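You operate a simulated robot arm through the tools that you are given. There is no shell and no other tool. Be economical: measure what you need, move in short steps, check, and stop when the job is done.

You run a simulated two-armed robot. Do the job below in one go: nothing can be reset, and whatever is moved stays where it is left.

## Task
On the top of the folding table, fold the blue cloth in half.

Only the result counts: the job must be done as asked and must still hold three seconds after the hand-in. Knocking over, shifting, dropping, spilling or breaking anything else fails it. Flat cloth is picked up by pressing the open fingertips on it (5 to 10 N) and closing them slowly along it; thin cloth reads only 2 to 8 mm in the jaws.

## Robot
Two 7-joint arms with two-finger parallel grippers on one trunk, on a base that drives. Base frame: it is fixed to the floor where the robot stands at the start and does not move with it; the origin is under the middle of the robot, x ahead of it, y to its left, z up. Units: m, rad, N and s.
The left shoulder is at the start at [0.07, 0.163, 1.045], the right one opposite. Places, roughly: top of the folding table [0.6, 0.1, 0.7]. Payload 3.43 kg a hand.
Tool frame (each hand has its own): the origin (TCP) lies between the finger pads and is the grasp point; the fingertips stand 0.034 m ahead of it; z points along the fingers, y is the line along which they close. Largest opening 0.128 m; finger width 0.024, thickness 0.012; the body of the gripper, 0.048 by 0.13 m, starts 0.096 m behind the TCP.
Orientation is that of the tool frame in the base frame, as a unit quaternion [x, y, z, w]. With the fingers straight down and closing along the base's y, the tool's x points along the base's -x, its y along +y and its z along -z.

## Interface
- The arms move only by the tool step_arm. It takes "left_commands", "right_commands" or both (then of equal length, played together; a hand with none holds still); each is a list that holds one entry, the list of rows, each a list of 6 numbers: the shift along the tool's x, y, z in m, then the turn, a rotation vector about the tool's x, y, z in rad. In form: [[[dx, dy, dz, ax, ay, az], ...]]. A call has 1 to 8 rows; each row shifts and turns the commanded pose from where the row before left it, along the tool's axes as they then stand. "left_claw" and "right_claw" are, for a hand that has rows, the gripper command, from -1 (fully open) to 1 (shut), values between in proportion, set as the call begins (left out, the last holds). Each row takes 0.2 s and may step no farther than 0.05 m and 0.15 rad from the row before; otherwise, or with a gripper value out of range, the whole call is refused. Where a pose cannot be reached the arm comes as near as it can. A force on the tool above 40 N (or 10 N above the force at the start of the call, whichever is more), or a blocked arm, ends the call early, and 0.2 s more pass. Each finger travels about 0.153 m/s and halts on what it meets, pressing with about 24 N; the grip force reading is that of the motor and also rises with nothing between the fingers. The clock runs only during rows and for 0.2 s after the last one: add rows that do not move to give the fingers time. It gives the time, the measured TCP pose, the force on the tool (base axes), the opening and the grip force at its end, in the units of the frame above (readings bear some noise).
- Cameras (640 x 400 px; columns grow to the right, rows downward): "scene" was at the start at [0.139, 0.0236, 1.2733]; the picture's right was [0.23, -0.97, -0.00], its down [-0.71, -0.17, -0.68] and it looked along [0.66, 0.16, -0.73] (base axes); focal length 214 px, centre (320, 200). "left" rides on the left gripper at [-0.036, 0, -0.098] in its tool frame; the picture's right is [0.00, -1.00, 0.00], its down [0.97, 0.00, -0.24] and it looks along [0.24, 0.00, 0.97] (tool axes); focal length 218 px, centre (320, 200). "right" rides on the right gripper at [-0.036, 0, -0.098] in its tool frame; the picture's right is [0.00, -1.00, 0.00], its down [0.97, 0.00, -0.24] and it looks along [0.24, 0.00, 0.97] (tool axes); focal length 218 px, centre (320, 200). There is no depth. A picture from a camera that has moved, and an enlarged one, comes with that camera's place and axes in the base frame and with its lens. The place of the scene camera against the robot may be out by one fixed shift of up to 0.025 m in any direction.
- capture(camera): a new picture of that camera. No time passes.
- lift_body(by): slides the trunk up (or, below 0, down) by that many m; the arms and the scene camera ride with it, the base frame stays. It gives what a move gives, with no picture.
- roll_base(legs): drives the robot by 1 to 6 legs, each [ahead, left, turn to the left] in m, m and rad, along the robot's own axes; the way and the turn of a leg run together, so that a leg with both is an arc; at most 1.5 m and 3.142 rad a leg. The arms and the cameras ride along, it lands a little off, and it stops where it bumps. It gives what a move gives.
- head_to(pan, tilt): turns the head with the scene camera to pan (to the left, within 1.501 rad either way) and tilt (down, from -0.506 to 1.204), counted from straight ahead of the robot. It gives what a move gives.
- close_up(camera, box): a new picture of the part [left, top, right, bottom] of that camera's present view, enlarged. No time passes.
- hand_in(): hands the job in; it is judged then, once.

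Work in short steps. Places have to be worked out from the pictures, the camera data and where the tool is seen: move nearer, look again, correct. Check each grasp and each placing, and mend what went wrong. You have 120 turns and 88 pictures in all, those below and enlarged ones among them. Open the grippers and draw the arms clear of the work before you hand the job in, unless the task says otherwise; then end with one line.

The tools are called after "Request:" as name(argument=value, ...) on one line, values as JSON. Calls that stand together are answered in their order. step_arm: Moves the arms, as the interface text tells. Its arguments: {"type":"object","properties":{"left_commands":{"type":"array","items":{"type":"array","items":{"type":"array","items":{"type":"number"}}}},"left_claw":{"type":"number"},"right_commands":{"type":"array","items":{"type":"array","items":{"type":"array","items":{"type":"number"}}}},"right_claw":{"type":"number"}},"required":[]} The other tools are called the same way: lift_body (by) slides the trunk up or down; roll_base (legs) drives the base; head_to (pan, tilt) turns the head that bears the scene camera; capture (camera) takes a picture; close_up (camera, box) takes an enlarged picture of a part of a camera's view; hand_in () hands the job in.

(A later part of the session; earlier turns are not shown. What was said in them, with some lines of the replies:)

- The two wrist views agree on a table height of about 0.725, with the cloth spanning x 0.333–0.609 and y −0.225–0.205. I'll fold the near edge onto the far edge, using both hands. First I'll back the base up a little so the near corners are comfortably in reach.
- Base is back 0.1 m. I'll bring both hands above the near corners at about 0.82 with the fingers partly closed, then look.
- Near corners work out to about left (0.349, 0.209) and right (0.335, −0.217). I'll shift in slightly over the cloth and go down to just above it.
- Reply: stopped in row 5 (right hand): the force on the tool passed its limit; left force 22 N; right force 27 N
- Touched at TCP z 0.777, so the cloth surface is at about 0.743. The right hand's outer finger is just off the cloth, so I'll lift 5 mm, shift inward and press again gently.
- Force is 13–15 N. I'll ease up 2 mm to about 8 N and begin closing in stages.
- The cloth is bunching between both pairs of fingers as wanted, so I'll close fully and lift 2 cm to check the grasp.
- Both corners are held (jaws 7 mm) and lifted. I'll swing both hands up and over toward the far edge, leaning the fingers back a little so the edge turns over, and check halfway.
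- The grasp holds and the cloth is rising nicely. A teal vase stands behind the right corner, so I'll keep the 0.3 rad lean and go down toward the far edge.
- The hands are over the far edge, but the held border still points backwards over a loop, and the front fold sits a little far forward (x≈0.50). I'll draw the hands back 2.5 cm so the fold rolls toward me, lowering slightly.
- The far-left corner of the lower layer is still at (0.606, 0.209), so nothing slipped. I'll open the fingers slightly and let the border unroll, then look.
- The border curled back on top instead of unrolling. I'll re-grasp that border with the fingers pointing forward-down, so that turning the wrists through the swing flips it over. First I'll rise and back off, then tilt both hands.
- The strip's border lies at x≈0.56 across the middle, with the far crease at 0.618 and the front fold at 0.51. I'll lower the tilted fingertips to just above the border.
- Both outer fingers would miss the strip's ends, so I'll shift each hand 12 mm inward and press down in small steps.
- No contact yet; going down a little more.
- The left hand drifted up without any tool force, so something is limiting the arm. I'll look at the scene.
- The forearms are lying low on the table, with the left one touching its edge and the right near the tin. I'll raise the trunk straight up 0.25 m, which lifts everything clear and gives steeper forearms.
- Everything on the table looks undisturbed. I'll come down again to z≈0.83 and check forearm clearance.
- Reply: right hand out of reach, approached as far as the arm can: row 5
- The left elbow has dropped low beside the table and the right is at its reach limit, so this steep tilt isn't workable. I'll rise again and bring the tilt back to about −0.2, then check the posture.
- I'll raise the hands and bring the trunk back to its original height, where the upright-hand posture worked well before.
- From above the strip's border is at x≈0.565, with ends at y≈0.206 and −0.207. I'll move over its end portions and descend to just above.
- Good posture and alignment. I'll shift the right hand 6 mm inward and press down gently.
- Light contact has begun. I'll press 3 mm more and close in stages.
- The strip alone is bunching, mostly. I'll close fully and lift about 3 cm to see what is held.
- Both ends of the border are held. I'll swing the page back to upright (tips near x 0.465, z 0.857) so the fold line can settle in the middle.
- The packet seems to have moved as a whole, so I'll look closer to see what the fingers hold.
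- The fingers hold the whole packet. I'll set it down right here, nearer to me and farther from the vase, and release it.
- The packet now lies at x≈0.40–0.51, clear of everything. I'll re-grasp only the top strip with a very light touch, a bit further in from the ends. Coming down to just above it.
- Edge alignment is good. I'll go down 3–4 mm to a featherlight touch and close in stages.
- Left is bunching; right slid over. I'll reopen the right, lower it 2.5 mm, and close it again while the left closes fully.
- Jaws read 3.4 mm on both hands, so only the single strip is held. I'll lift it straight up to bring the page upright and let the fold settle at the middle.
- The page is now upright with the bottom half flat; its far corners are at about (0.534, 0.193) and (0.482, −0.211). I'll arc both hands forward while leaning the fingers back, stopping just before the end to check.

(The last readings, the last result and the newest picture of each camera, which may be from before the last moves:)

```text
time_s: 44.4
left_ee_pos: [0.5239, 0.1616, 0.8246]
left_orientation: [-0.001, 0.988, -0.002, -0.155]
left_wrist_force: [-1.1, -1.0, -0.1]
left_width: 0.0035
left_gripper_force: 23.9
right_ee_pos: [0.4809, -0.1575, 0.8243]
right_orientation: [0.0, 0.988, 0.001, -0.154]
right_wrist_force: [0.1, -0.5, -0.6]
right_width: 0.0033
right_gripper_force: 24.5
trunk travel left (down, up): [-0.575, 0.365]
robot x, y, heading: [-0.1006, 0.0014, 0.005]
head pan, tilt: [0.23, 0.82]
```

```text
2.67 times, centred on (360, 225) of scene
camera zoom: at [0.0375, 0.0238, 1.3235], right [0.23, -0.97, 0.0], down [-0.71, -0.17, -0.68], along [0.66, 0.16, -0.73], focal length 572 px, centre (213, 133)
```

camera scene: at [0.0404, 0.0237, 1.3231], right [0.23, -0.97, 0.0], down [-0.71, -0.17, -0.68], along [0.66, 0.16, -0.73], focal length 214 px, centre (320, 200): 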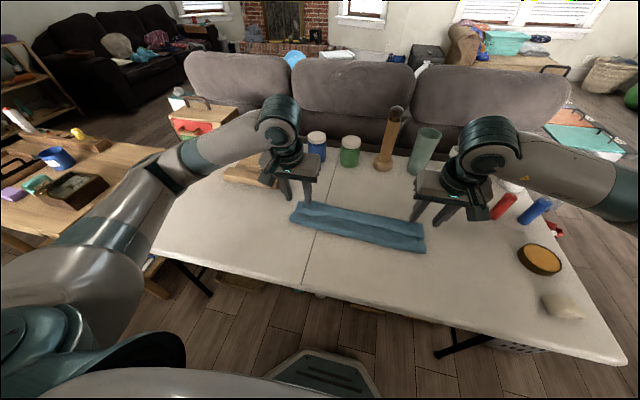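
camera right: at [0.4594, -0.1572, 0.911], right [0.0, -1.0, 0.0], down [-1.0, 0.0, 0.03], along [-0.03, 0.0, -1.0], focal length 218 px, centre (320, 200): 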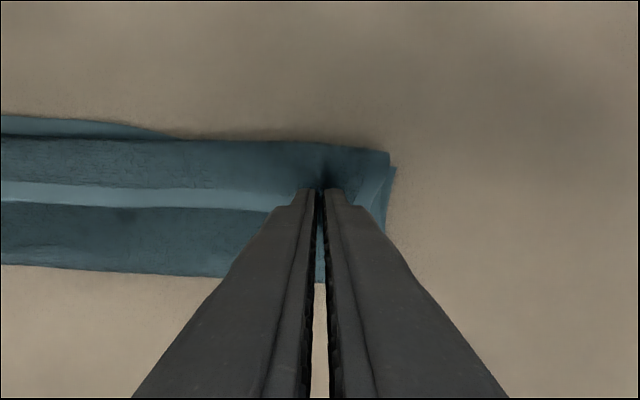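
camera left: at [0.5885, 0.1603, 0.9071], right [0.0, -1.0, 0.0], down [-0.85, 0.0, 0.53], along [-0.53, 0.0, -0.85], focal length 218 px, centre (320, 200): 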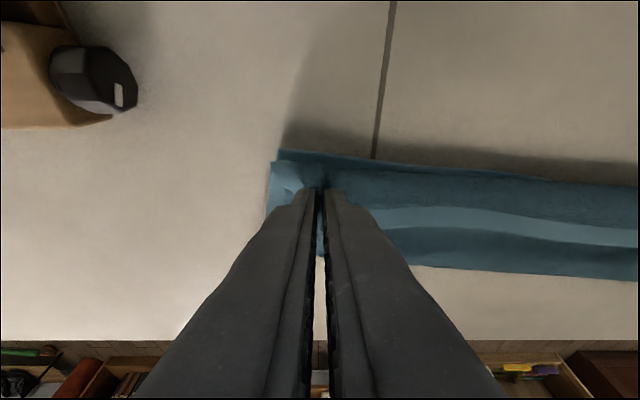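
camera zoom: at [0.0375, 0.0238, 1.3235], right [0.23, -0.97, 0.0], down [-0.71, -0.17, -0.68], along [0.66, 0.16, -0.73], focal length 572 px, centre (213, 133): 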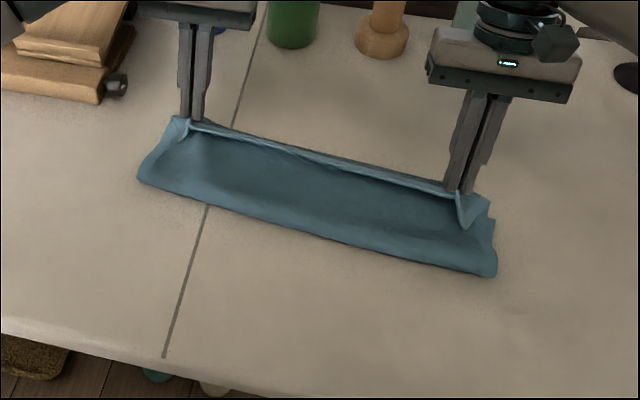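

The page has gone over tautly with a border of about 2 cm still standing back. I'll rotate both hands further about the tips to tip the border forward.

Request:
step_arm(left_commands=[[[-0.0048, 0, 0, 0, 0.14, 0], [-0.0048, 0, 0, 0, 0.14, 0], [-0.0048, 0, 0, 0, 0.14, 0], [0, 0, 0, 0, 0, 0]]], right_commands=[[[-0.0048, 0, 0, 0, 0.14, 0], [-0.0048, 0, 0, 0, 0.14, 0], [-0.0048, 0, 0, 0, 0.14, 0], [0, 0, 0, 0, 0, 0]]])

Request:
capture(camera="scene")

Request:
close_up(camera="scene", box=[240, 150, 480, 300])

```text
time_s: 45.4
left_ee_pos: [0.538, 0.1608, 0.8184]
left_orientation: [-0.001, 0.934, -0.002, -0.356]
left_wrist_force: [0.8, -1.1, -0.2]
left_width: 0.0034
left_gripper_force: 24.1
right_ee_pos: [0.4952, -0.1558, 0.8179]
right_orientation: [0.0, 0.934, 0.002, -0.358]
right_wrist_force: [-0.1, -0.2, 0.4]
right_width: 0.0039
right_gripper_force: 24.0
trunk travel left (down, up): [-0.575, 0.365]
robot x, y, heading: [-0.1013, 0.0024, 0.001]
head pan, tilt: [0.23, 0.82]
```

```text
23 pictures are left
camera scene: at [0.0387, 0.0242, 1.3234], right [0.23, -0.97, 0.0], down [-0.71, -0.17, -0.68], along [0.66, 0.16, -0.73], focal length 214 px, centre (320, 200)
```

scene: 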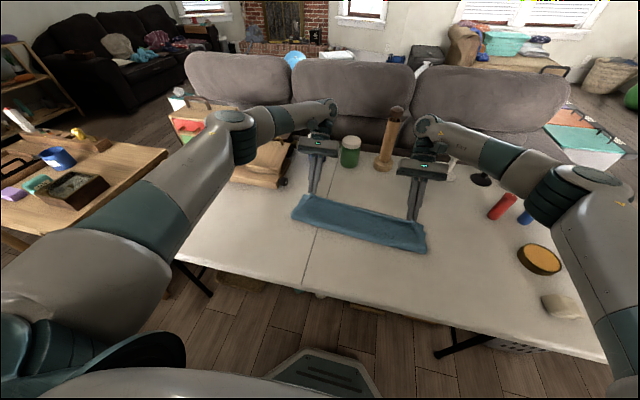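

```text
2.67 times, centred on (360, 225) of scene
camera zoom: at [0.0387, 0.0242, 1.3234], right [0.23, -0.97, 0.0], down [-0.71, -0.17, -0.68], along [0.66, 0.16, -0.73], focal length 572 px, centre (213, 133)
```

zoom: 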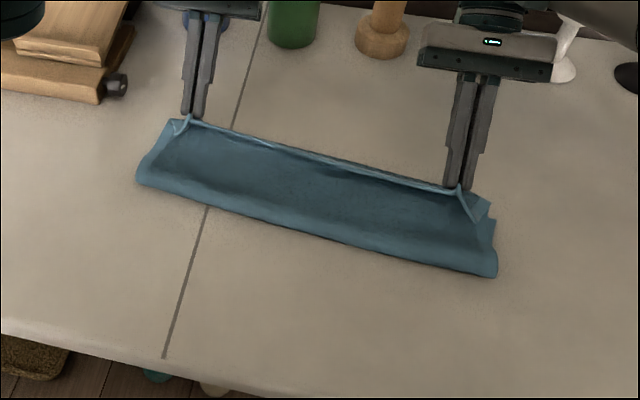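

The border now lies right along the front of the page. I'll lower 3 cm while easing forward 1 cm.

Request:
step_arm(left_commands=[[[-0.0137, 0, 0.0079, 0, 0, 0], [-0.0137, 0, 0.0079, 0, 0, 0], [0, 0, 0, 0, 0, 0]]], right_commands=[[[-0.0137, 0, 0.0079, 0, 0, 0], [-0.0137, 0, 0.0079, 0, 0, 0], [0, 0, 0, 0, 0, 0]]])

Request:
close_up(camera="scene", box=[240, 150, 480, 300])

Request:
capture(camera="left")

```text
time_s: 46.2
left_ee_pos: [0.5468, 0.1608, 0.7868]
left_orientation: [-0.001, 0.934, -0.001, -0.357]
left_wrist_force: [-0.3, -1.0, 0.3]
left_width: 0.0035
left_gripper_force: 24.0
right_ee_pos: [0.5069, -0.1565, 0.786]
right_orientation: [0.001, 0.934, 0.002, -0.358]
right_wrist_force: [-0.2, 0.5, 0.9]
right_width: 0.0034
right_gripper_force: 23.8
trunk travel left (down, up): [-0.575, 0.365]
robot x, y, heading: [-0.101, -0.0004, 0.001]
head pan, tilt: [0.23, 0.82]
```

```text
2.67 times, centred on (360, 225) of scene
camera zoom: at [0.0391, 0.0238, 1.3233], right [0.23, -0.97, 0.0], down [-0.71, -0.17, -0.68], along [0.66, 0.16, -0.73], focal length 572 px, centre (213, 133)
```

zoom: 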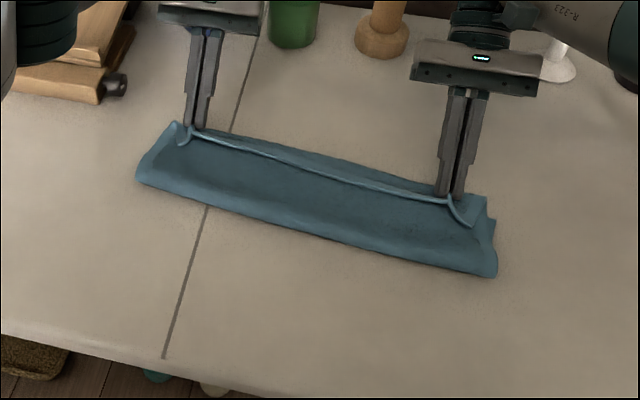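

```text
20 pictures are left
camera left: at [0.6401, 0.1614, 0.8361], right [0.0, -1.0, 0.0], down [-0.56, 0.0, 0.83], along [-0.83, 0.0, -0.56], focal length 218 px, centre (320, 200)
```

left: 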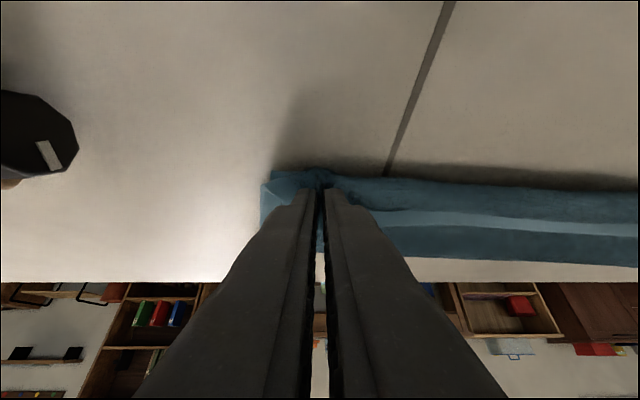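

Lowering re-curled the border, so I'll go back up and slightly forward to make the page taut again, then release there and let it drop flat.

Request:
step_arm(left_commands=[[[0.008, 0, -0.0128, 0, 0, 0], [0.008, 0, -0.0128, 0, 0, 0], [-0.004, 0, -0.004, 0, 0.1, 0], [0, 0, 0, 0, 0, 0]]], right_commands=[[[0.008, 0, -0.0128, 0, 0, 0], [0.008, 0, -0.0128, 0, 0, 0], [-0.004, 0, -0.004, 0, 0.1, 0], [0, 0, 0, 0, 0, 0]]])

Request:
close_up(camera="scene", box=[240, 150, 480, 300])

```text
time_s: 47.2
left_ee_pos: [0.5444, 0.1622, 0.8125]
left_orientation: [0.001, 0.917, 0.001, -0.399]
left_wrist_force: [0.4, 0.6, -0.8]
left_width: 0.0033
left_gripper_force: 23.9
left hand out of reach, approached as far as the arm can: row 3
right_ee_pos: [0.5177, -0.157, 0.8187]
right_orientation: [0.0, 0.915, 0.001, -0.403]
right_wrist_force: [0.2, 1.1, -0.2]
right_width: 0.0034
right_gripper_force: 23.8
trunk travel left (down, up): [-0.575, 0.365]
robot x, y, heading: [-0.0975, -0.0036, -0.004]
head pan, tilt: [0.23, 0.82]
```

```text
2.67 times, centred on (360, 225) of scene
camera zoom: at [0.0391, 0.0239, 1.3234], right [0.23, -0.97, 0.0], down [-0.71, -0.17, -0.68], along [0.66, 0.16, -0.73], focal length 572 px, centre (213, 133)
```

zoom: 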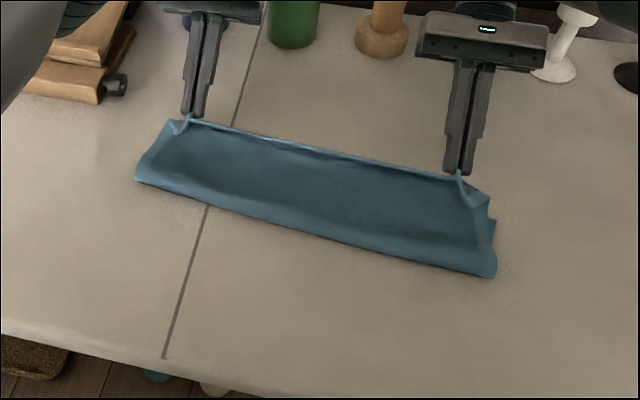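

The page is taut with the border flush. Releasing now with a small opening.

Request:
step_arm(left_commands=[[[0, 0, 0, 0, 0, 0], [0, 0, 0, 0, 0, 0], [0, 0, 0, 0, 0, 0]]], right_commands=[[[0, 0, 0, 0, 0, 0], [0, 0, 0, 0, 0, 0], [0, 0, 0, 0, 0, 0]]], left_claw=0.4, right_claw=0.4)

Request:
close_up(camera="scene", box=[240, 150, 480, 300])

```text
time_s: 48.0
left_ee_pos: [0.5434, 0.1623, 0.8117]
left_orientation: [0.001, 0.917, 0.001, -0.4]
left_wrist_force: [-0.2, 0.3, 1.3]
left_width: 0.0383
left_gripper_force: 0.1
right_ee_pos: [0.5169, -0.1573, 0.8171]
right_orientation: [0.001, 0.915, 0.001, -0.404]
right_wrist_force: [-0.1, 0.3, 0.2]
right_width: 0.0383
right_gripper_force: 0.0
trunk travel left (down, up): [-0.575, 0.365]
robot x, y, heading: [-0.1014, -0.0012, -0.001]
head pan, tilt: [0.23, 0.82]
```

```text
2.67 times, centred on (360, 225) of scene
camera zoom: at [0.0396, 0.0238, 1.3232], right [0.23, -0.97, 0.0], down [-0.71, -0.17, -0.68], along [0.66, 0.16, -0.73], focal length 572 px, centre (213, 133)
```

zoom: 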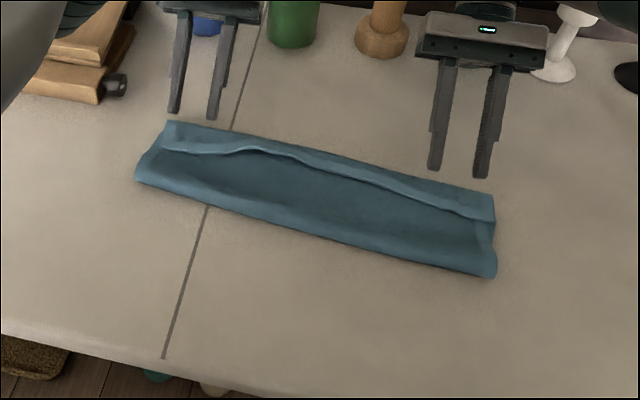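

It slumped and a ridge shows near the border. I'll withdraw the hands upward and go back upright for a view from above.

Request:
step_arm(left_commands=[[[0.029, 0, -0.0272, 0, 0, 0], [0.029, 0, -0.0272, 0, 0, 0], [0, 0, 0, 0, -0.145, 0], [0, 0, 0, 0, -0.145, 0], [0, 0, 0, 0, -0.145, 0], [0, 0, 0, 0, -0.145, 0], [0, 0, 0, 0, -0.145, 0], [0, 0, 0, 0, -0.1, 0]]], right_commands=[[[0.029, 0, -0.0272, 0, 0, 0], [0.029, 0, -0.0272, 0, 0, 0], [0, 0, 0, 0, -0.145, 0], [0, 0, 0, 0, -0.145, 0], [0, 0, 0, 0, -0.145, 0], [0, 0, 0, 0, -0.145, 0], [0, 0, 0, 0, -0.145, 0], [0, 0, 0, 0, -0.1, 0]]])

Request:
capture(camera="left")

Request:
capture(camera="right")

```text
time_s: 49.8
left_ee_pos: [0.5394, 0.1616, 0.8914]
left_orientation: [-0.001, 1.0, -0.001, -0.001]
left_wrist_force: [0.4, -0.8, 0.6]
left_width: 0.0383
left_gripper_force: 0.0
left hand out of reach, approached as far as the arm can: row 2
right_ee_pos: [0.5168, -0.1576, 0.8982]
right_orientation: [0.0, 1.0, 0.001, -0.002]
right_wrist_force: [-0.4, 0.2, -0.1]
right_width: 0.0386
right_gripper_force: 0.2
trunk travel left (down, up): [-0.575, 0.365]
robot x, y, heading: [-0.0962, 0.0008, 0.002]
head pan, tilt: [0.23, 0.82]
```

```text
17 pictures are left
camera left: at [0.5764, 0.1614, 0.9896], right [0.0, -1.0, 0.0], down [-0.97, 0.0, 0.24], along [-0.24, 0.0, -0.97], focal length 218 px, centre (320, 200)
```

left: 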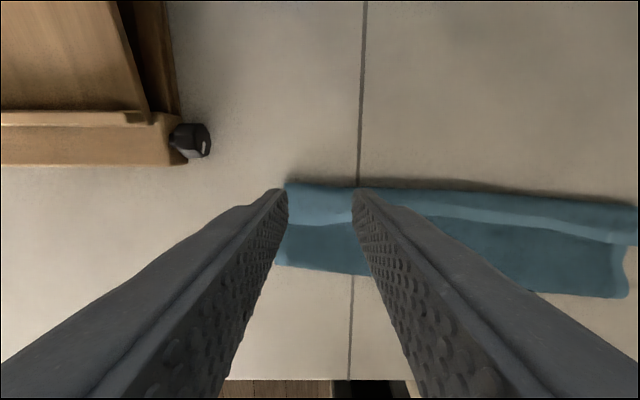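

```text
16 pictures are left
camera right: at [0.5532, -0.1573, 0.9952], right [0.0, -1.0, 0.0], down [-0.97, 0.0, 0.24], along [-0.24, 0.0, -0.97], focal length 218 px, centre (320, 200)
```

right: 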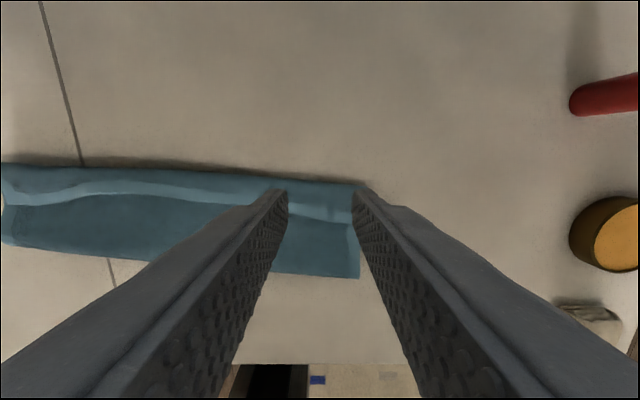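

The border rolled back again as a strip about 3–4 cm wide (edge x≈0.49 left, 0.473 right; crease 0.535/0.51). I'll use the wide-open fingers as forks to push this strip's edge forward and roll it open. First I'll position them behind the edge.

Request:
step_arm(left_commands=[[[0.0248, -0.0113, 0.03, 0, 0, 0], [0.0248, -0.0113, 0.03, 0, 0, 0], [0.0248, -0.0113, 0.03, 0, 0, 0], [0, 0, 0, 0, 0, 0]]], right_commands=[[[0.0239, 0.0065, 0.0327, 0, 0, 0.043], [0.0239, 0.0065, 0.0327, 0, 0, 0.043], [0.0239, 0.0065, 0.0327, 0, 0, 0.043], [0, 0, 0, 0, 0, 0]]], left_claw=-1, right_claw=-1)

Request:
capture(camera="right")

```text
time_s: 50.8
left_ee_pos: [0.4657, 0.1263, 0.8016]
left_orientation: [-0.002, 1.0, -0.001, -0.003]
left_wrist_force: [0.2, 0.0, -0.5]
left_width: 0.1281
left_gripper_force: 0.0
right_ee_pos: [0.4467, -0.1351, 0.7965]
right_orientation: [0.066, 0.998, 0.0, -0.003]
right_wrist_force: [-0.7, -0.5, -0.3]
right_width: 0.1281
right_gripper_force: 0.0
trunk travel left (down, up): [-0.575, 0.365]
robot x, y, heading: [-0.0994, -0.0004, 0.002]
head pan, tilt: [0.23, 0.82]
```

```text
15 pictures are left
camera right: at [0.4822, -0.1395, 0.8962], right [-0.13, -0.99, 0.0], down [-0.96, 0.13, 0.25], along [-0.24, 0.03, -0.97], focal length 218 px, centre (320, 200)
```

right: 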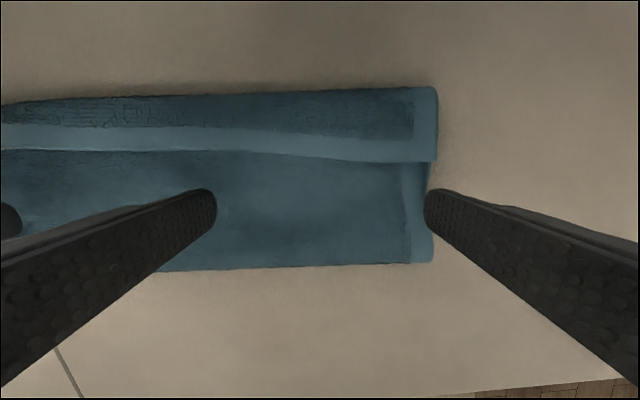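

The forks are right behind the edge. I'll lower to the middle layer (tips ≈0.75).

Request:
step_arm(left_commands=[[[0, 0, 0.009, 0, 0, 0], [0, 0, 0.008, 0, 0, 0], [0, 0, 0, 0, 0, 0]]], right_commands=[[[0, 0.009, 0.006, 0, 0, 0], [0, 0, 0.006, 0, 0, 0], [0, 0, 0, 0, 0, 0]]])

```text
time_s: 51.6
left_ee_pos: [0.4648, 0.1272, 0.7836]
left_orientation: [-0.002, 1.0, -0.001, -0.002]
left_wrist_force: [-0.5, -0.2, 1.0]
left_width: 0.1278
left_gripper_force: 0.0
right_ee_pos: [0.4483, -0.1254, 0.7864]
right_orientation: [0.065, 0.998, 0.001, -0.002]
right_wrist_force: [-0.3, 0.5, -1.4]
right_width: 0.1279
right_gripper_force: 0.0
trunk travel left (down, up): [-0.575, 0.365]
robot x, y, heading: [-0.0967, 0.0012, 0.002]
head pan, tilt: [0.23, 0.82]
```

Light contact. Sweeping forward slowly.

Request:
step_arm(left_commands=[[[-0.01, 0, 0, 0, 0, 0], [-0.01, 0, 0, 0, 0, 0], [-0.01, 0, 0, 0, 0, 0], [-0.01, 0, 0, 0, 0, 0], [-0.01, 0, 0, 0, 0, 0], [0, 0, 0, 0, 0, 0]]], right_commands=[[[-0.01, 0, 0.0015, 0, 0, 0], [-0.01, 0, 0, 0, 0, 0], [-0.01, 0, 0, 0, 0, 0], [-0.01, 0, 0, 0, 0, 0], [-0.01, 0, 0, 0, 0, 0], [0, 0, 0, 0, 0, 0]]])

Request:
close_up(camera="scene", box=[240, 150, 480, 300])

Request:
capture(camera="right")

```text
time_s: 53.0
left_ee_pos: [0.5146, 0.1281, 0.7841]
left_orientation: [-0.001, 1.0, -0.001, -0.002]
left_wrist_force: [0.1, 0.5, 1.1]
left_width: 0.128
left_gripper_force: 0.0
right_ee_pos: [0.4984, -0.1319, 0.7862]
right_orientation: [0.066, 0.998, 0.001, -0.004]
right_wrist_force: [0.6, 0.6, 0.6]
right_width: 0.1279
right_gripper_force: 0.2
trunk travel left (down, up): [-0.575, 0.365]
robot x, y, heading: [-0.1018, 0.0005, 0.002]
head pan, tilt: [0.23, 0.82]
```

```text
2.67 times, centred on (360, 225) of scene
camera zoom: at [0.0391, 0.0237, 1.3233], right [0.23, -0.97, 0.0], down [-0.71, -0.17, -0.68], along [0.66, 0.16, -0.73], focal length 572 px, centre (213, 133)
```

zoom: 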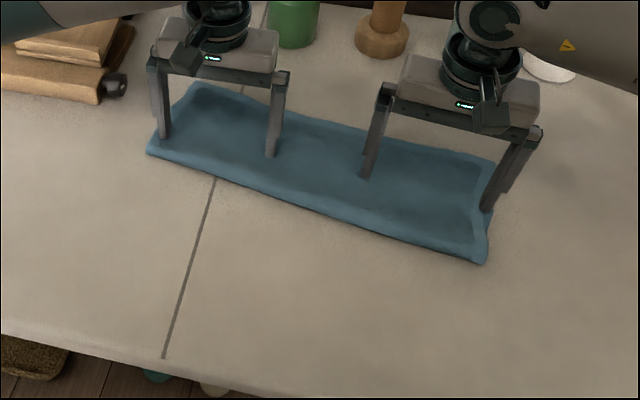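

```text
13 pictures are left
camera right: at [0.5332, -0.1368, 0.8835], right [-0.13, -0.99, 0.0], down [-0.96, 0.13, 0.25], along [-0.24, 0.03, -0.97], focal length 218 px, centre (320, 200)
```

right: 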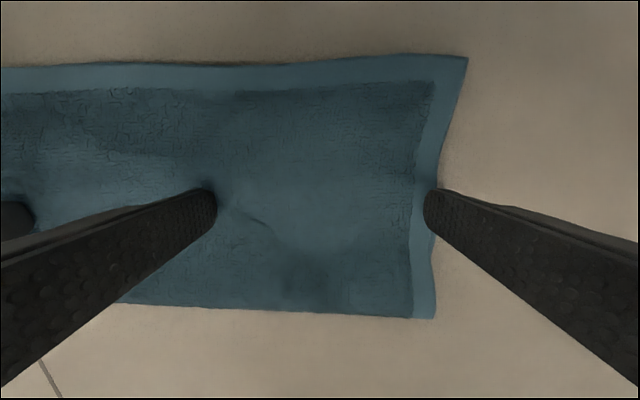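

The strip flipped open and the top layer lies flat. I'll lift the hands straight up and check alignment of the two edges.

Request:
step_arm(left_commands=[[[0, 0, -0.01, 0, 0, 0], [0, 0, -0.03, 0, 0, 0], [0, 0, -0.045, 0, 0, 0], [0, 0, -0.045, 0, 0, 0], [0, 0, 0, 0, 0, 0]]], right_commands=[[[0, 0, -0.01, 0, 0, 0], [0, 0, -0.03, 0, 0, 0], [0, 0, -0.045, 0, 0, 0], [0, 0, -0.045, 0, 0, 0], [0, 0, 0, 0, 0, 0]]])

Request:
capture(camera="left")

Request:
capture(camera="right")

```text
time_s: 54.2
left_ee_pos: [0.5163, 0.1275, 0.9143]
left_orientation: [-0.002, 1.0, -0.001, -0.003]
left_wrist_force: [-0.1, 0.1, 0.2]
left_width: 0.1283
left_gripper_force: 0.0
right_ee_pos: [0.4985, -0.1328, 0.9151]
right_orientation: [0.065, 0.998, 0.002, -0.004]
right_wrist_force: [-0.3, -0.5, 0.2]
right_width: 0.128
right_gripper_force: 0.0
trunk travel left (down, up): [-0.575, 0.365]
robot x, y, heading: [-0.097, -0.0004, -0.002]
head pan, tilt: [0.23, 0.82]
```

```text
12 pictures are left
camera left: at [0.5523, 0.1276, 1.0119], right [0.0, -1.0, 0.0], down [-0.97, 0.0, 0.25], along [-0.25, 0.0, -0.97], focal length 218 px, centre (320, 200)
```

left: 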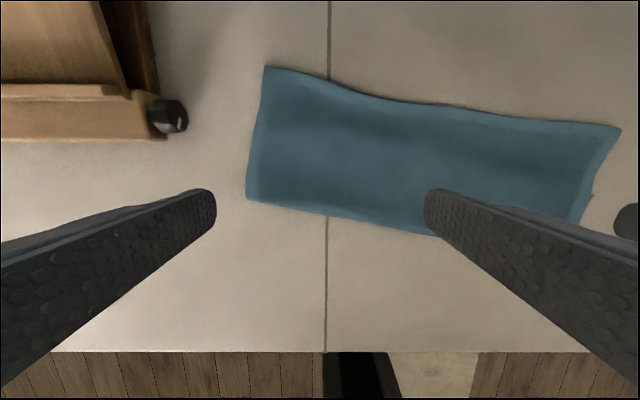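

```text
11 pictures are left
camera right: at [0.5344, -0.1367, 1.0133], right [-0.13, -0.99, 0.0], down [-0.96, 0.13, 0.25], along [-0.24, 0.03, -0.97], focal length 218 px, centre (320, 200)
```

right: 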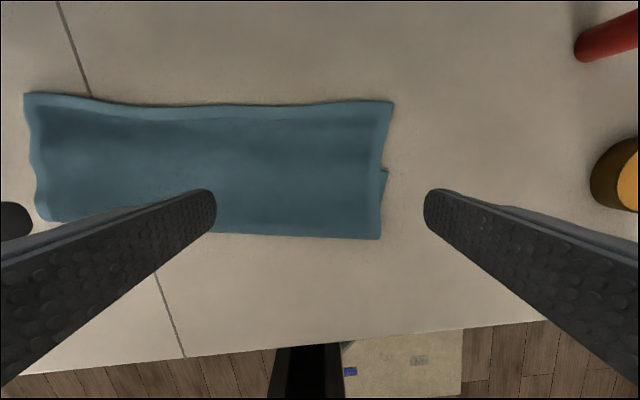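

The fold is flat, but the top layer now overhangs the far edge of the bottom one (about 2.5 cm left, 8 cm right). Its border now points the right way, so I'll pinch the overhanging border ends, lift, pull back to even it up, and lay it down. Moving over the border ends first.

Request:
step_arm(left_commands=[[[-0.026, 0.0069, 0.0286, 0, 0, 0], [-0.026, 0.0069, 0.0286, 0, 0, 0], [-0.026, 0.0069, 0.0286, 0, 0, 0], [-0.026, 0.0069, 0.0286, 0, 0, 0], [0, 0, 0.008, 0, 0, 0], [0, 0, 0, 0, 0, 0]]], right_commands=[[[-0.0182, -0.0107, 0.0288, 0, 0, 0], [-0.0182, -0.0107, 0.0288, 0, 0, 0], [-0.0182, -0.0107, 0.0288, 0, 0, 0], [-0.0182, -0.0107, 0.0288, 0, 0, 0], [0, 0, 0.008, 0, 0, 0], [0, 0, 0, 0, 0, 0]]], left_claw=0.3, right_claw=0.3)

Request:
capture(camera="left")

Request:
capture(camera="right")

```text
time_s: 55.6
left_ee_pos: [0.6191, 0.1562, 0.792]
left_orientation: [-0.001, 1.0, -0.001, -0.002]
left_wrist_force: [0.4, 0.2, -0.9]
left_width: 0.0447
left_gripper_force: 0.0
right_ee_pos: [0.5647, -0.1855, 0.791]
right_orientation: [0.066, 0.998, 0.002, -0.004]
right_wrist_force: [0.4, 0.9, 0.0]
right_width: 0.0448
right_gripper_force: 0.0
trunk travel left (down, up): [-0.575, 0.365]
robot x, y, heading: [-0.0996, 0.0009, 0.002]
head pan, tilt: [0.23, 0.82]
```

```text
10 pictures are left
camera left: at [0.6561, 0.1549, 0.8888], right [0.0, -1.0, 0.0], down [-0.97, 0.0, 0.25], along [-0.25, 0.0, -0.97], focal length 218 px, centre (320, 200)
```

left: 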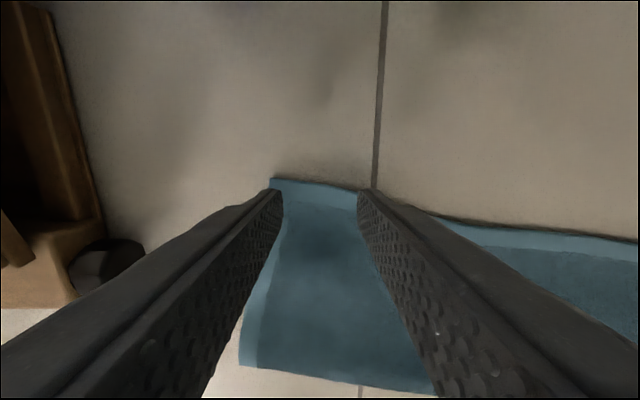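

```text
9 pictures are left
camera right: at [0.6002, -0.189, 0.8893], right [-0.13, -0.99, 0.0], down [-0.96, 0.13, 0.25], along [-0.24, 0.03, -0.97], focal length 218 px, centre (320, 200)
```

right: 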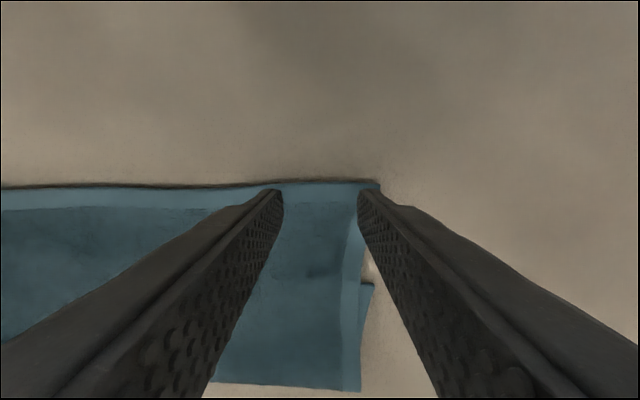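

Alignment is good. I'll nudge both inward 6 mm, press lightly onto the overhang and close in stages.

Request:
step_arm(left_commands=[[[0, -0.006, 0, 0, 0, 0], [0, 0, 0.007, 0, 0, 0], [0, 0, 0.006, 0, 0, 0], [0, 0, 0.0015, 0, 0, 0], [0, 0, 0, 0, 0, 0]]], right_commands=[[[0, 0.006, 0, 0, 0, 0], [0, 0, 0.007, 0, 0, 0], [0, 0, 0.006, 0, 0, 0], [0, 0, 0.001, 0, 0, 0], [0, 0, 0, 0, 0, 0]]])

```text
time_s: 56.8
left_ee_pos: [0.6194, 0.1489, 0.7775]
left_orientation: [-0.002, 1.0, -0.001, -0.002]
left_wrist_force: [0.8, 1.0, 7.5]
left_width: 0.0452
left_gripper_force: 0.1
right_ee_pos: [0.5633, -0.1779, 0.7774]
right_orientation: [0.065, 0.998, 0.001, -0.003]
right_wrist_force: [0.5, 1.1, 2.4]
right_width: 0.0445
right_gripper_force: 0.0
trunk travel left (down, up): [-0.575, 0.365]
robot x, y, heading: [-0.0972, 0.0011, 0.004]
head pan, tilt: [0.23, 0.82]
```

Request:
step_arm(left_commands=[[[0, 0, 0, 0, 0, 0]]], right_commands=[[[0, 0, 0.001, 0, 0, 0]]], left_claw=0.45, right_claw=0.45)

Request:
step_arm(left_commands=[[[0, 0, 0, 0, 0, 0]]], right_commands=[[[0, 0, 0, 0, 0, 0]]], left_claw=0.65, right_claw=0.65)

Request:
step_arm(left_commands=[[[0, 0, 0, 0, 0, 0], [0, 0, 0, 0, 0, 0], [0, 0, -0.02, 0, 0, 0]]], right_commands=[[[0, 0, 0, 0, 0, 0], [0, 0, 0, 0, 0, 0], [0, 0, -0.02, 0, 0, 0]]], left_claw=1, right_claw=1)

Request:
close_up(camera="scene", box=[240, 130, 480, 280])

```text
time_s: 57.2
left_ee_pos: [0.6181, 0.1499, 0.7771]
left_orientation: [0.0, 1.0, -0.001, -0.002]
left_wrist_force: [0.4, 0.1, 8.9]
left_width: 0.0344
left_gripper_force: 0.1
right_ee_pos: [0.5644, -0.1787, 0.7784]
right_orientation: [0.066, 0.998, 0.001, -0.003]
right_wrist_force: [-0.2, 1.1, 4.3]
right_width: 0.0351
right_gripper_force: 0.0
trunk travel left (down, up): [-0.575, 0.365]
robot x, y, heading: [-0.1018, -0.0008, -0.001]
head pan, tilt: [0.23, 0.82]
```

```text
time_s: 57.6
left_ee_pos: [0.6169, 0.1484, 0.7782]
left_orientation: [-0.001, 1.0, -0.001, -0.001]
left_wrist_force: [0.4, -2.0, 8.2]
left_width: 0.0222
left_gripper_force: 0.1
right_ee_pos: [0.5639, -0.178, 0.7774]
right_orientation: [0.066, 0.998, 0.001, -0.002]
right_wrist_force: [0.8, 2.7, 5.1]
right_width: 0.0225
right_gripper_force: 0.3
trunk travel left (down, up): [-0.575, 0.365]
robot x, y, heading: [-0.1012, 0.0012, -0.007]
head pan, tilt: [0.23, 0.82]
```

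```text
time_s: 58.4
left_ee_pos: [0.6177, 0.1491, 0.7967]
left_orientation: [-0.001, 1.0, 0.0, -0.003]
left_wrist_force: [-1.2, -6.2, -0.4]
left_width: 0.0044
left_gripper_force: 24.6
right_ee_pos: [0.564, -0.1783, 0.7973]
right_orientation: [0.065, 0.998, 0.002, -0.004]
right_wrist_force: [0.3, 6.3, 0.0]
right_width: 0.0041
right_gripper_force: 23.8
trunk travel left (down, up): [-0.575, 0.365]
robot x, y, heading: [-0.0979, -0.0011, -0.005]
head pan, tilt: [0.23, 0.82]
```

```text
2.67 times, centred on (360, 205) of scene
camera zoom: at [0.0386, 0.0237, 1.3231], right [0.23, -0.97, 0.0], down [-0.71, -0.17, -0.68], along [0.66, 0.16, -0.73], focal length 572 px, centre (213, 187)
```

zoom: 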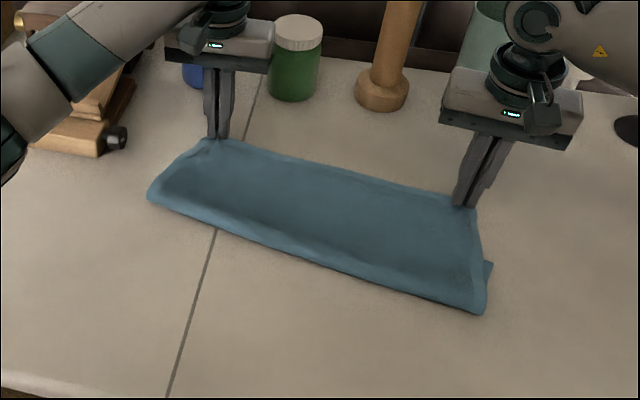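

Both overhang ends are held as a single layer with the border pointing forward. I'll swing up and back so each side stands above its intended fold point (x≈0.48 left, 0.36 right).

Request:
step_arm(left_commands=[[[0.018, -0.001, -0.03, 0, 0, 0], [0.024, -0.001, -0.025, 0, 0, 0], [0.028, -0.001, -0.02, 0, 0, 0], [0.03, -0.001, -0.015, 0, 0, 0], [0.028, -0.001, -0.01, 0, 0, 0], [0, 0, 0, 0, 0, 0], [0, 0, 0, 0, 0, 0]]], right_commands=[[[0.03, -0.0035, -0.03, 0, 0, 0], [0.034, -0.0035, -0.025, 0, 0, 0], [0.035, -0.0035, -0.02, 0, 0, 0], [0.037, -0.0035, -0.015, 0, 0, 0], [0.037, -0.0035, -0.01, 0, 0, 0], [0, 0, 0, 0, 0, 0], [0, 0, 0, 0, 0, 0]]])

Request:
close_up(camera="scene", box=[240, 130, 480, 280])

Request:
capture(camera="left")

```text
time_s: 60.0
left_ee_pos: [0.4898, 0.1449, 0.897]
left_orientation: [-0.002, 1.0, -0.001, -0.003]
left_wrist_force: [-2.7, -7.9, 0.4]
left_width: 0.0044
left_gripper_force: 23.6
right_ee_pos: [0.3892, -0.1724, 0.897]
right_orientation: [0.066, 0.998, 0.002, -0.002]
right_wrist_force: [2.3, 7.9, 0.9]
right_width: 0.004
right_gripper_force: 24.2
trunk travel left (down, up): [-0.575, 0.365]
robot x, y, heading: [-0.0977, -0.0014, 0.001]
head pan, tilt: [0.23, 0.82]
```

```text
2.67 times, centred on (360, 205) of scene
camera zoom: at [0.039, 0.0237, 1.3233], right [0.23, -0.97, 0.0], down [-0.71, -0.17, -0.68], along [0.66, 0.16, -0.73], focal length 572 px, centre (213, 187)
```

zoom: 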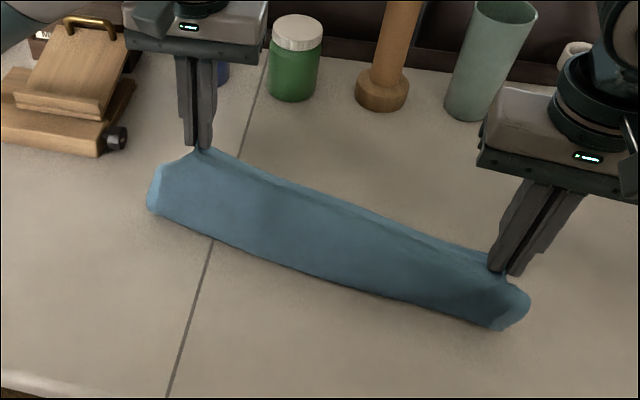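

```text
6 pictures are left
camera left: at [0.5274, 0.1439, 0.9953], right [0.0, -1.0, 0.0], down [-0.97, 0.0, 0.25], along [-0.25, 0.0, -0.97], focal length 218 px, centre (320, 200)
```

left: 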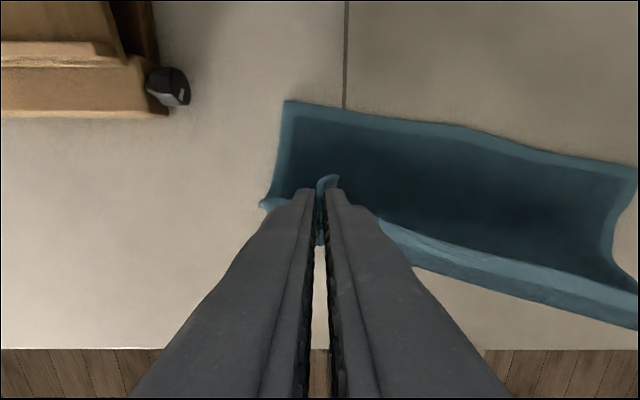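

The bottom half is flat with far corners near (0.571, 0.181) and (0.501, −0.221), so the pinches should land at about (0.553, 0.147) and (0.498, −0.175). I'll arc both hands forward and down to there.

Request:
step_arm(left_commands=[[[-0.02, 0.001, 0.016, 0, 0, 0], [-0.018, 0.001, 0.021, 0, 0, 0], [-0.014, 0, 0.024, 0, 0, 0], [-0.009, 0, 0.024, 0, 0, 0], [-0.003, 0, 0.02, 0, 0, 0], [0, 0, 0, 0, 0, 0]]], right_commands=[[[-0.0357, 0.0037, 0.008, 0, 0, 0], [-0.0297, 0.0029, 0.02, 0, 0, 0], [-0.0228, 0.003, 0.03, 0, 0, 0], [-0.0139, 0.0018, 0.028, 0, 0, 0], [-0.006, 0.0008, 0.019, 0, 0, 0], [0, 0, 0, 0, 0, 0]]])

Request:
capture(camera="right")

```text
time_s: 61.4
left_ee_pos: [0.5549, 0.148, 0.7922]
left_orientation: [-0.002, 1.0, -0.001, -0.002]
left_wrist_force: [0.1, -3.5, 0.0]
left_width: 0.004
left_gripper_force: 24.2
right_ee_pos: [0.4984, -0.1741, 0.7919]
right_orientation: [0.065, 0.998, 0.001, -0.003]
right_wrist_force: [0.7, 2.5, 0.7]
right_width: 0.0041
right_gripper_force: 24.4
trunk travel left (down, up): [-0.575, 0.365]
robot x, y, heading: [-0.0998, -0.0018, -0.004]
head pan, tilt: [0.23, 0.82]
```

```text
5 pictures are left
camera right: at [0.5343, -0.1789, 0.8898], right [-0.13, -0.99, 0.0], down [-0.96, 0.13, 0.25], along [-0.24, 0.03, -0.97], focal length 218 px, centre (320, 200)
```

right: 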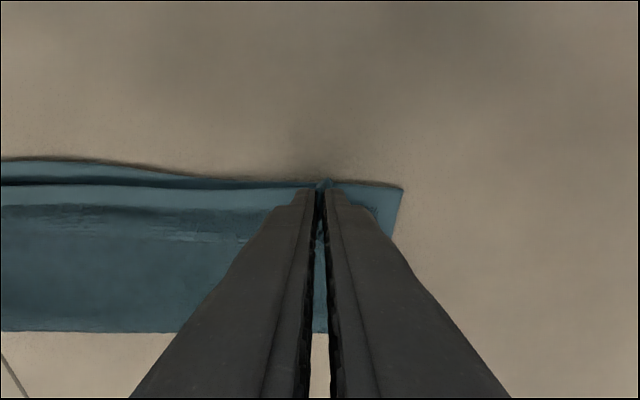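

The top border now lies within about 1 cm of the lower edge, pointing the right way. I'll lower the last few millimetres, easing forward slightly, release, and rise straight up.

Request:
step_arm(left_commands=[[[-0.005, 0, 0.004, 0, 0, 0], [0, 0, 0.004, 0, 0, 0], [0, 0, 0, 0, 0, 0]]], right_commands=[[[-0.005, 0, 0.004, 0, 0, 0], [0, 0, 0.004, 0, 0, 0], [0, 0, 0, 0, 0, 0]]])

Request:
step_arm(left_commands=[[[0, 0, 0, 0, 0, 0], [0, 0, 0, 0, 0, 0], [0, 0, -0.02, 0, 0, 0], [0, 0, -0.04, 0, 0, 0], [0, 0, -0.045, 0, 0, 0], [0, 0, -0.045, 0, 0, 0], [0, 0, 0, 0, 0, 0]]], right_commands=[[[0, 0, 0, 0, 0, 0], [0, 0, 0, 0, 0, 0], [0, 0, -0.02, 0, 0, 0], [0, 0, -0.04, 0, 0, 0], [0, 0, -0.045, 0, 0, 0], [0, 0, -0.045, 0, 0, 0], [0, 0, 0, 0, 0, 0]]], left_claw=0.4, right_claw=0.4)

Request:
capture(camera="left")

```text
time_s: 62.2
left_ee_pos: [0.56, 0.1455, 0.7835]
left_orientation: [-0.002, 1.0, -0.001, -0.003]
left_wrist_force: [-0.6, -1.9, 4.5]
left_width: 0.0043
left_gripper_force: 24.0
right_ee_pos: [0.5042, -0.174, 0.7849]
right_orientation: [0.065, 0.998, 0.001, -0.002]
right_wrist_force: [0.5, 4.1, 1.4]
right_width: 0.004
right_gripper_force: 23.8
trunk travel left (down, up): [-0.575, 0.365]
robot x, y, heading: [-0.0979, 0.0004, -0.001]
head pan, tilt: [0.23, 0.82]
```

```text
time_s: 63.8
left_ee_pos: [0.5596, 0.1458, 0.9338]
left_orientation: [-0.003, 1.0, -0.001, -0.003]
left_wrist_force: [-1.0, 0.0, -0.4]
left_width: 0.0384
left_gripper_force: 0.1
right_ee_pos: [0.507, -0.1743, 0.9329]
right_orientation: [0.066, 0.998, 0.001, -0.004]
right_wrist_force: [0.1, 0.0, -0.6]
right_width: 0.0384
right_gripper_force: 0.1
trunk travel left (down, up): [-0.575, 0.365]
robot x, y, heading: [-0.0998, -0.0012, 0.001]
head pan, tilt: [0.23, 0.82]
```

```text
4 pictures are left
camera left: at [0.5972, 0.1463, 1.0318], right [0.0, -1.0, 0.0], down [-0.97, 0.0, 0.25], along [-0.25, 0.0, -0.97], focal length 218 px, centre (320, 200)
```

left: 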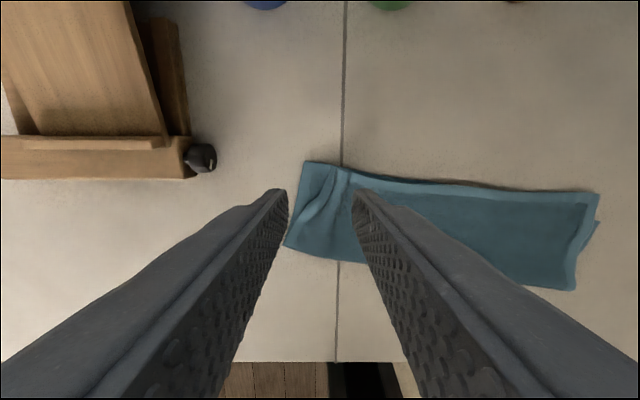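

The edges now coincide closely, with only a small wrinkle at the left pinch. I'll open the grippers fully, raise the arms and take a final look.

Request:
step_arm(left_commands=[[[0.04, 0.01, -0.02, 0, 0, 0], [0.045, 0.01, -0.015, 0, 0, 0], [0.045, 0.01, -0.01, 0, 0, 0], [0.04, 0.02, 0, 0, 0, 0], [0, 0, 0, 0, 0, 0]]], right_commands=[[[0.04, -0.01, -0.02, 0, 0, 0], [0.045, -0.01, -0.015, 0, 0, 0], [0.03, -0.02, -0.01, 0, 0, 0], [0, -0.03, 0, 0, 0, 0], [0, 0, 0, 0, 0, 0]]], left_claw=-1, right_claw=-1)

Request:
capture(camera="scene")

Request:
close_up(camera="scene", box=[240, 150, 480, 300])

```text
time_s: 65.0
left_ee_pos: [0.3895, 0.1965, 0.9795]
left_orientation: [-0.002, 1.0, 0.0, -0.004]
left_wrist_force: [0.6, 0.5, 0.8]
left_width: 0.1282
left_gripper_force: 0.0
right_ee_pos: [0.3826, -0.2294, 0.9795]
right_orientation: [0.065, 0.998, 0.001, -0.004]
right_wrist_force: [0.0, 0.2, 0.4]
right_width: 0.128
right_gripper_force: 0.1
trunk travel left (down, up): [-0.575, 0.365]
robot x, y, heading: [-0.0988, -0.0038, 0.0]
head pan, tilt: [0.23, 0.82]
```

```text
3 pictures are left
camera scene: at [0.0406, 0.0238, 1.3231], right [0.23, -0.97, 0.0], down [-0.71, -0.17, -0.68], along [0.66, 0.16, -0.73], focal length 214 px, centre (320, 200)
```

scene: 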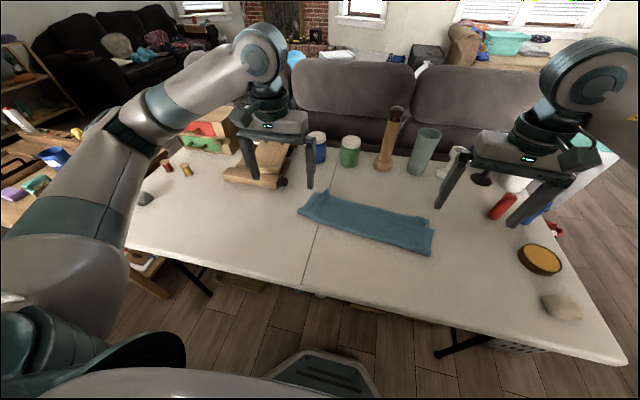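

```text
2.67 times, centred on (360, 225) of scene
camera zoom: at [0.0406, 0.0238, 1.3231], right [0.23, -0.97, 0.0], down [-0.71, -0.17, -0.68], along [0.66, 0.16, -0.73], focal length 572 px, centre (213, 133)
```

zoom: 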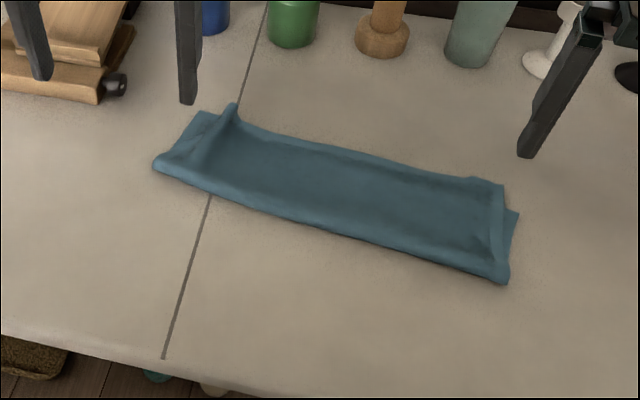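

The fold is good overall. One small ridge stands at the left end, so I'll inspect it more closely.

Request:
close_up(camera="left", box=[260, 20, 480, 200])

```text
2.22 times, centred on (370, 110) of left
camera zoom: at [0.4269, 0.1959, 1.077], right [0.0, -1.0, 0.0], down [-0.97, 0.0, 0.25], along [-0.25, 0.0, -0.97], focal length 485 px, centre (209, 400)
```

zoom: 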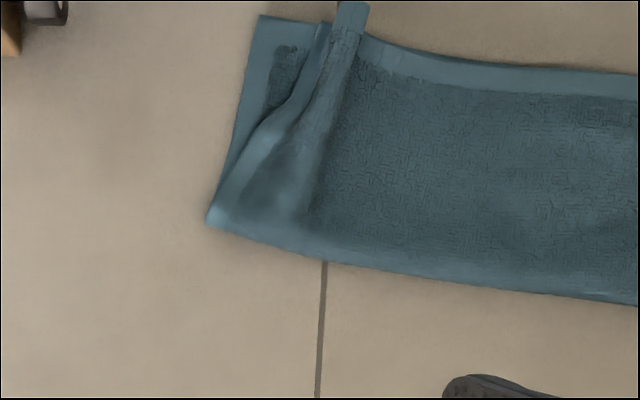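

The top-left corner is bunched about 4 cm inward by a ridge at about (0.55, 0.12). I'll press the closed left fingertips lightly on that ridge and spread them to smooth it outward. Moving above it first.

Request:
step_arm(left_commands=[[[-0.0273, -0.0121, 0.028, 0, 0, 0], [-0.0273, -0.0121, 0.028, 0, 0, 0], [-0.0273, -0.0121, 0.028, 0, 0, 0], [-0.0273, -0.0121, 0.028, 0, 0, 0], [-0.0273, -0.0121, 0.028, 0, 0, 0], [-0.0273, -0.0121, 0.03, 0, 0, 0], [0, 0, 0, 0, 0, 0]]], left_claw=1)

Request:
step_arm(left_commands=[[[0, 0, 0.01, 0, 0, 0], [0, 0, 0.008, 0, 0, 0], [0, 0, 0.006, 0, 0, 0], [0, 0, 0, 0, 0, 0]]])

```text
time_s: 66.6
left_ee_pos: [0.5531, 0.1239, 0.8093]
left_orientation: [-0.002, 1.0, 0.0, -0.003]
left_wrist_force: [-0.3, 0.4, 0.7]
left_width: 0.0
left_gripper_force: 24.0
right_ee_pos: [0.3824, -0.2296, 0.9797]
right_orientation: [0.065, 0.998, 0.001, -0.002]
right_wrist_force: [-0.5, 0.6, -0.7]
right_width: 0.1279
right_gripper_force: 0.1
trunk travel left (down, up): [-0.575, 0.365]
robot x, y, heading: [-0.0991, -0.001, 0.002]
head pan, tilt: [0.23, 0.82]
```

```text
time_s: 67.6
left_ee_pos: [0.5545, 0.1227, 0.7853]
left_orientation: [-0.002, 1.0, -0.001, -0.003]
left_wrist_force: [-0.3, -0.4, 3.6]
left_width: 0.0
left_gripper_force: 24.0
right_ee_pos: [0.3822, -0.2307, 0.9801]
right_orientation: [0.066, 0.998, 0.0, -0.003]
right_wrist_force: [0.0, -0.1, -1.1]
right_width: 0.1278
right_gripper_force: 0.1
trunk travel left (down, up): [-0.575, 0.365]
robot x, y, heading: [-0.0988, 0.0017, 0.001]
head pan, tilt: [0.23, 0.82]
```

Contact at 3.6 N. Spreading in stages while drifting slightly outward.

Request:
step_arm(left_commands=[[[0, 0.004, 0, 0, 0, 0]]], left_claw=0.74)

Request:
step_arm(left_commands=[[[0, 0.004, 0, 0, 0, 0]]], left_claw=0.48)

Request:
step_arm(left_commands=[[[0, 0.005, 0, 0, 0, 0], [0, 0, 0, 0, 0, 0]]], left_claw=0.2)

Request:
step_arm(left_commands=[[[0, 0, -0.015, 0, 0, 0], [0.01, 0.004, -0.04, 0, 0, 0], [0.045, 0.01, -0.02, 0, 0, 0], [0.045, 0.01, -0.015, 0, 0, 0], [0.04, 0.02, -0.03, 0, 0, 0], [0.02, 0.02, -0.04, 0, 0, 0], [0, 0, 0, 0, 0, 0]]])

Request:
close_up(camera="scene", box=[270, 160, 450, 270])

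```text
time_s: 68.0
left_ee_pos: [0.554, 0.1274, 0.7862]
left_orientation: [0.0, 1.0, 0.0, -0.002]
left_wrist_force: [-0.2, -1.7, 3.4]
left_width: 0.0164
left_gripper_force: 0.0
right_ee_pos: [0.3838, -0.2299, 0.9804]
right_orientation: [0.066, 0.998, 0.001, -0.003]
right_wrist_force: [-0.1, 0.0, -0.1]
right_width: 0.1284
right_gripper_force: 0.1
trunk travel left (down, up): [-0.575, 0.365]
robot x, y, heading: [-0.1045, -0.0013, 0.004]
head pan, tilt: [0.23, 0.82]
```

```text
time_s: 68.4
left_ee_pos: [0.5543, 0.1306, 0.7849]
left_orientation: [-0.001, 1.0, -0.001, -0.003]
left_wrist_force: [0.3, -0.8, 1.1]
left_width: 0.0337
left_gripper_force: 0.2
right_ee_pos: [0.3836, -0.2301, 0.9802]
right_orientation: [0.066, 0.998, 0.002, -0.003]
right_wrist_force: [1.1, 0.0, 0.0]
right_width: 0.128
right_gripper_force: 0.0
trunk travel left (down, up): [-0.575, 0.365]
robot x, y, heading: [-0.0953, -0.0003, -0.001]
head pan, tilt: [0.23, 0.82]
```

```text
time_s: 69.0
left_ee_pos: [0.5531, 0.1359, 0.7848]
left_orientation: [-0.002, 1.0, 0.0, -0.003]
left_wrist_force: [0.8, -0.7, 1.2]
left_width: 0.0512
left_gripper_force: 0.2
right_ee_pos: [0.382, -0.2302, 0.9803]
right_orientation: [0.065, 0.998, 0.001, -0.003]
right_wrist_force: [-0.6, 1.0, -0.3]
right_width: 0.1277
right_gripper_force: 0.0
trunk travel left (down, up): [-0.575, 0.365]
robot x, y, heading: [-0.1002, 0.0013, 0.004]
head pan, tilt: [0.23, 0.82]
```

```text
refused: row 3 steps farther than a row can; nothing moved
```

```text
3.56 times, centred on (360, 215) of scene
camera zoom: at [0.0394, 0.0234, 1.3233], right [0.23, -0.97, 0.0], down [-0.71, -0.17, -0.68], along [0.66, 0.16, -0.73], focal length 763 px, centre (178, 147)
```

zoom: 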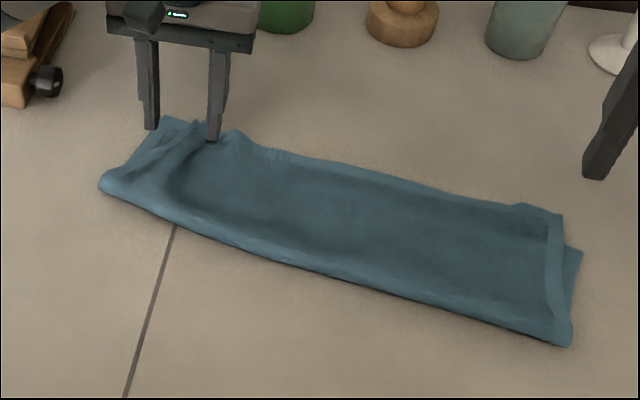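

The ridge is flattened and the corner has moved outward. I have no pictures left, so I'll lift the left hand straight up and draw it clear.

Request:
step_arm(left_commands=[[[0, 0, -0.015, 0, 0, 0], [0, 0, -0.04, 0, 0, 0], [0, 0, -0.045, 0, 0, 0], [0.02, 0.005, -0.04, 0, 0, 0], [0.04, 0.01, -0.02, 0, 0, 0], [0.04, 0.01, -0.02, 0, 0, 0], [0.04, 0.01, -0.01, 0, 0, 0], [0, 0, 0, 0, 0, 0]]])

Request:
step_arm(left_commands=[[[0, 0, 0, 0, 0, 0], [0, 0, 0, 0, 0, 0], [0, 0, 0, 0, 0, 0]]], left_claw=-1)

```text
time_s: 70.8
left_ee_pos: [0.4156, 0.1704, 0.9734]
left_orientation: [-0.003, 1.0, 0.0, -0.004]
left_wrist_force: [-0.6, -0.3, 0.8]
left_width: 0.0515
left_gripper_force: 0.1
right_ee_pos: [0.382, -0.2303, 0.98]
right_orientation: [0.065, 0.998, 0.002, -0.004]
right_wrist_force: [-0.3, 0.2, 0.1]
right_width: 0.128
right_gripper_force: 0.1
trunk travel left (down, up): [-0.575, 0.365]
robot x, y, heading: [-0.1039, 0.0023, -0.001]
head pan, tilt: [0.23, 0.82]
```

```text
time_s: 71.6
left_ee_pos: [0.4139, 0.171, 0.9745]
left_orientation: [-0.002, 1.0, -0.001, -0.003]
left_wrist_force: [-0.4, -0.6, 1.2]
left_width: 0.1281
left_gripper_force: 0.1
right_ee_pos: [0.3831, -0.2292, 0.9804]
right_orientation: [0.065, 0.998, 0.001, -0.003]
right_wrist_force: [0.2, -0.7, -0.2]
right_width: 0.1279
right_gripper_force: 0.1
trunk travel left (down, up): [-0.575, 0.365]
robot x, y, heading: [-0.0982, 0.0018, -0.004]
head pan, tilt: [0.23, 0.82]
```

Both grippers are open and clear of the cloth, so I'm handing in.

Request:
hand_in()

```text
The job is handed in.
```

The blue cloth is folded in half on the folding table, near edge over far edge, with both grippers open and clear. The top left corner was still about 2 cm short of the lower one in the last picture, and I had no pictures left to check it after lifting off.
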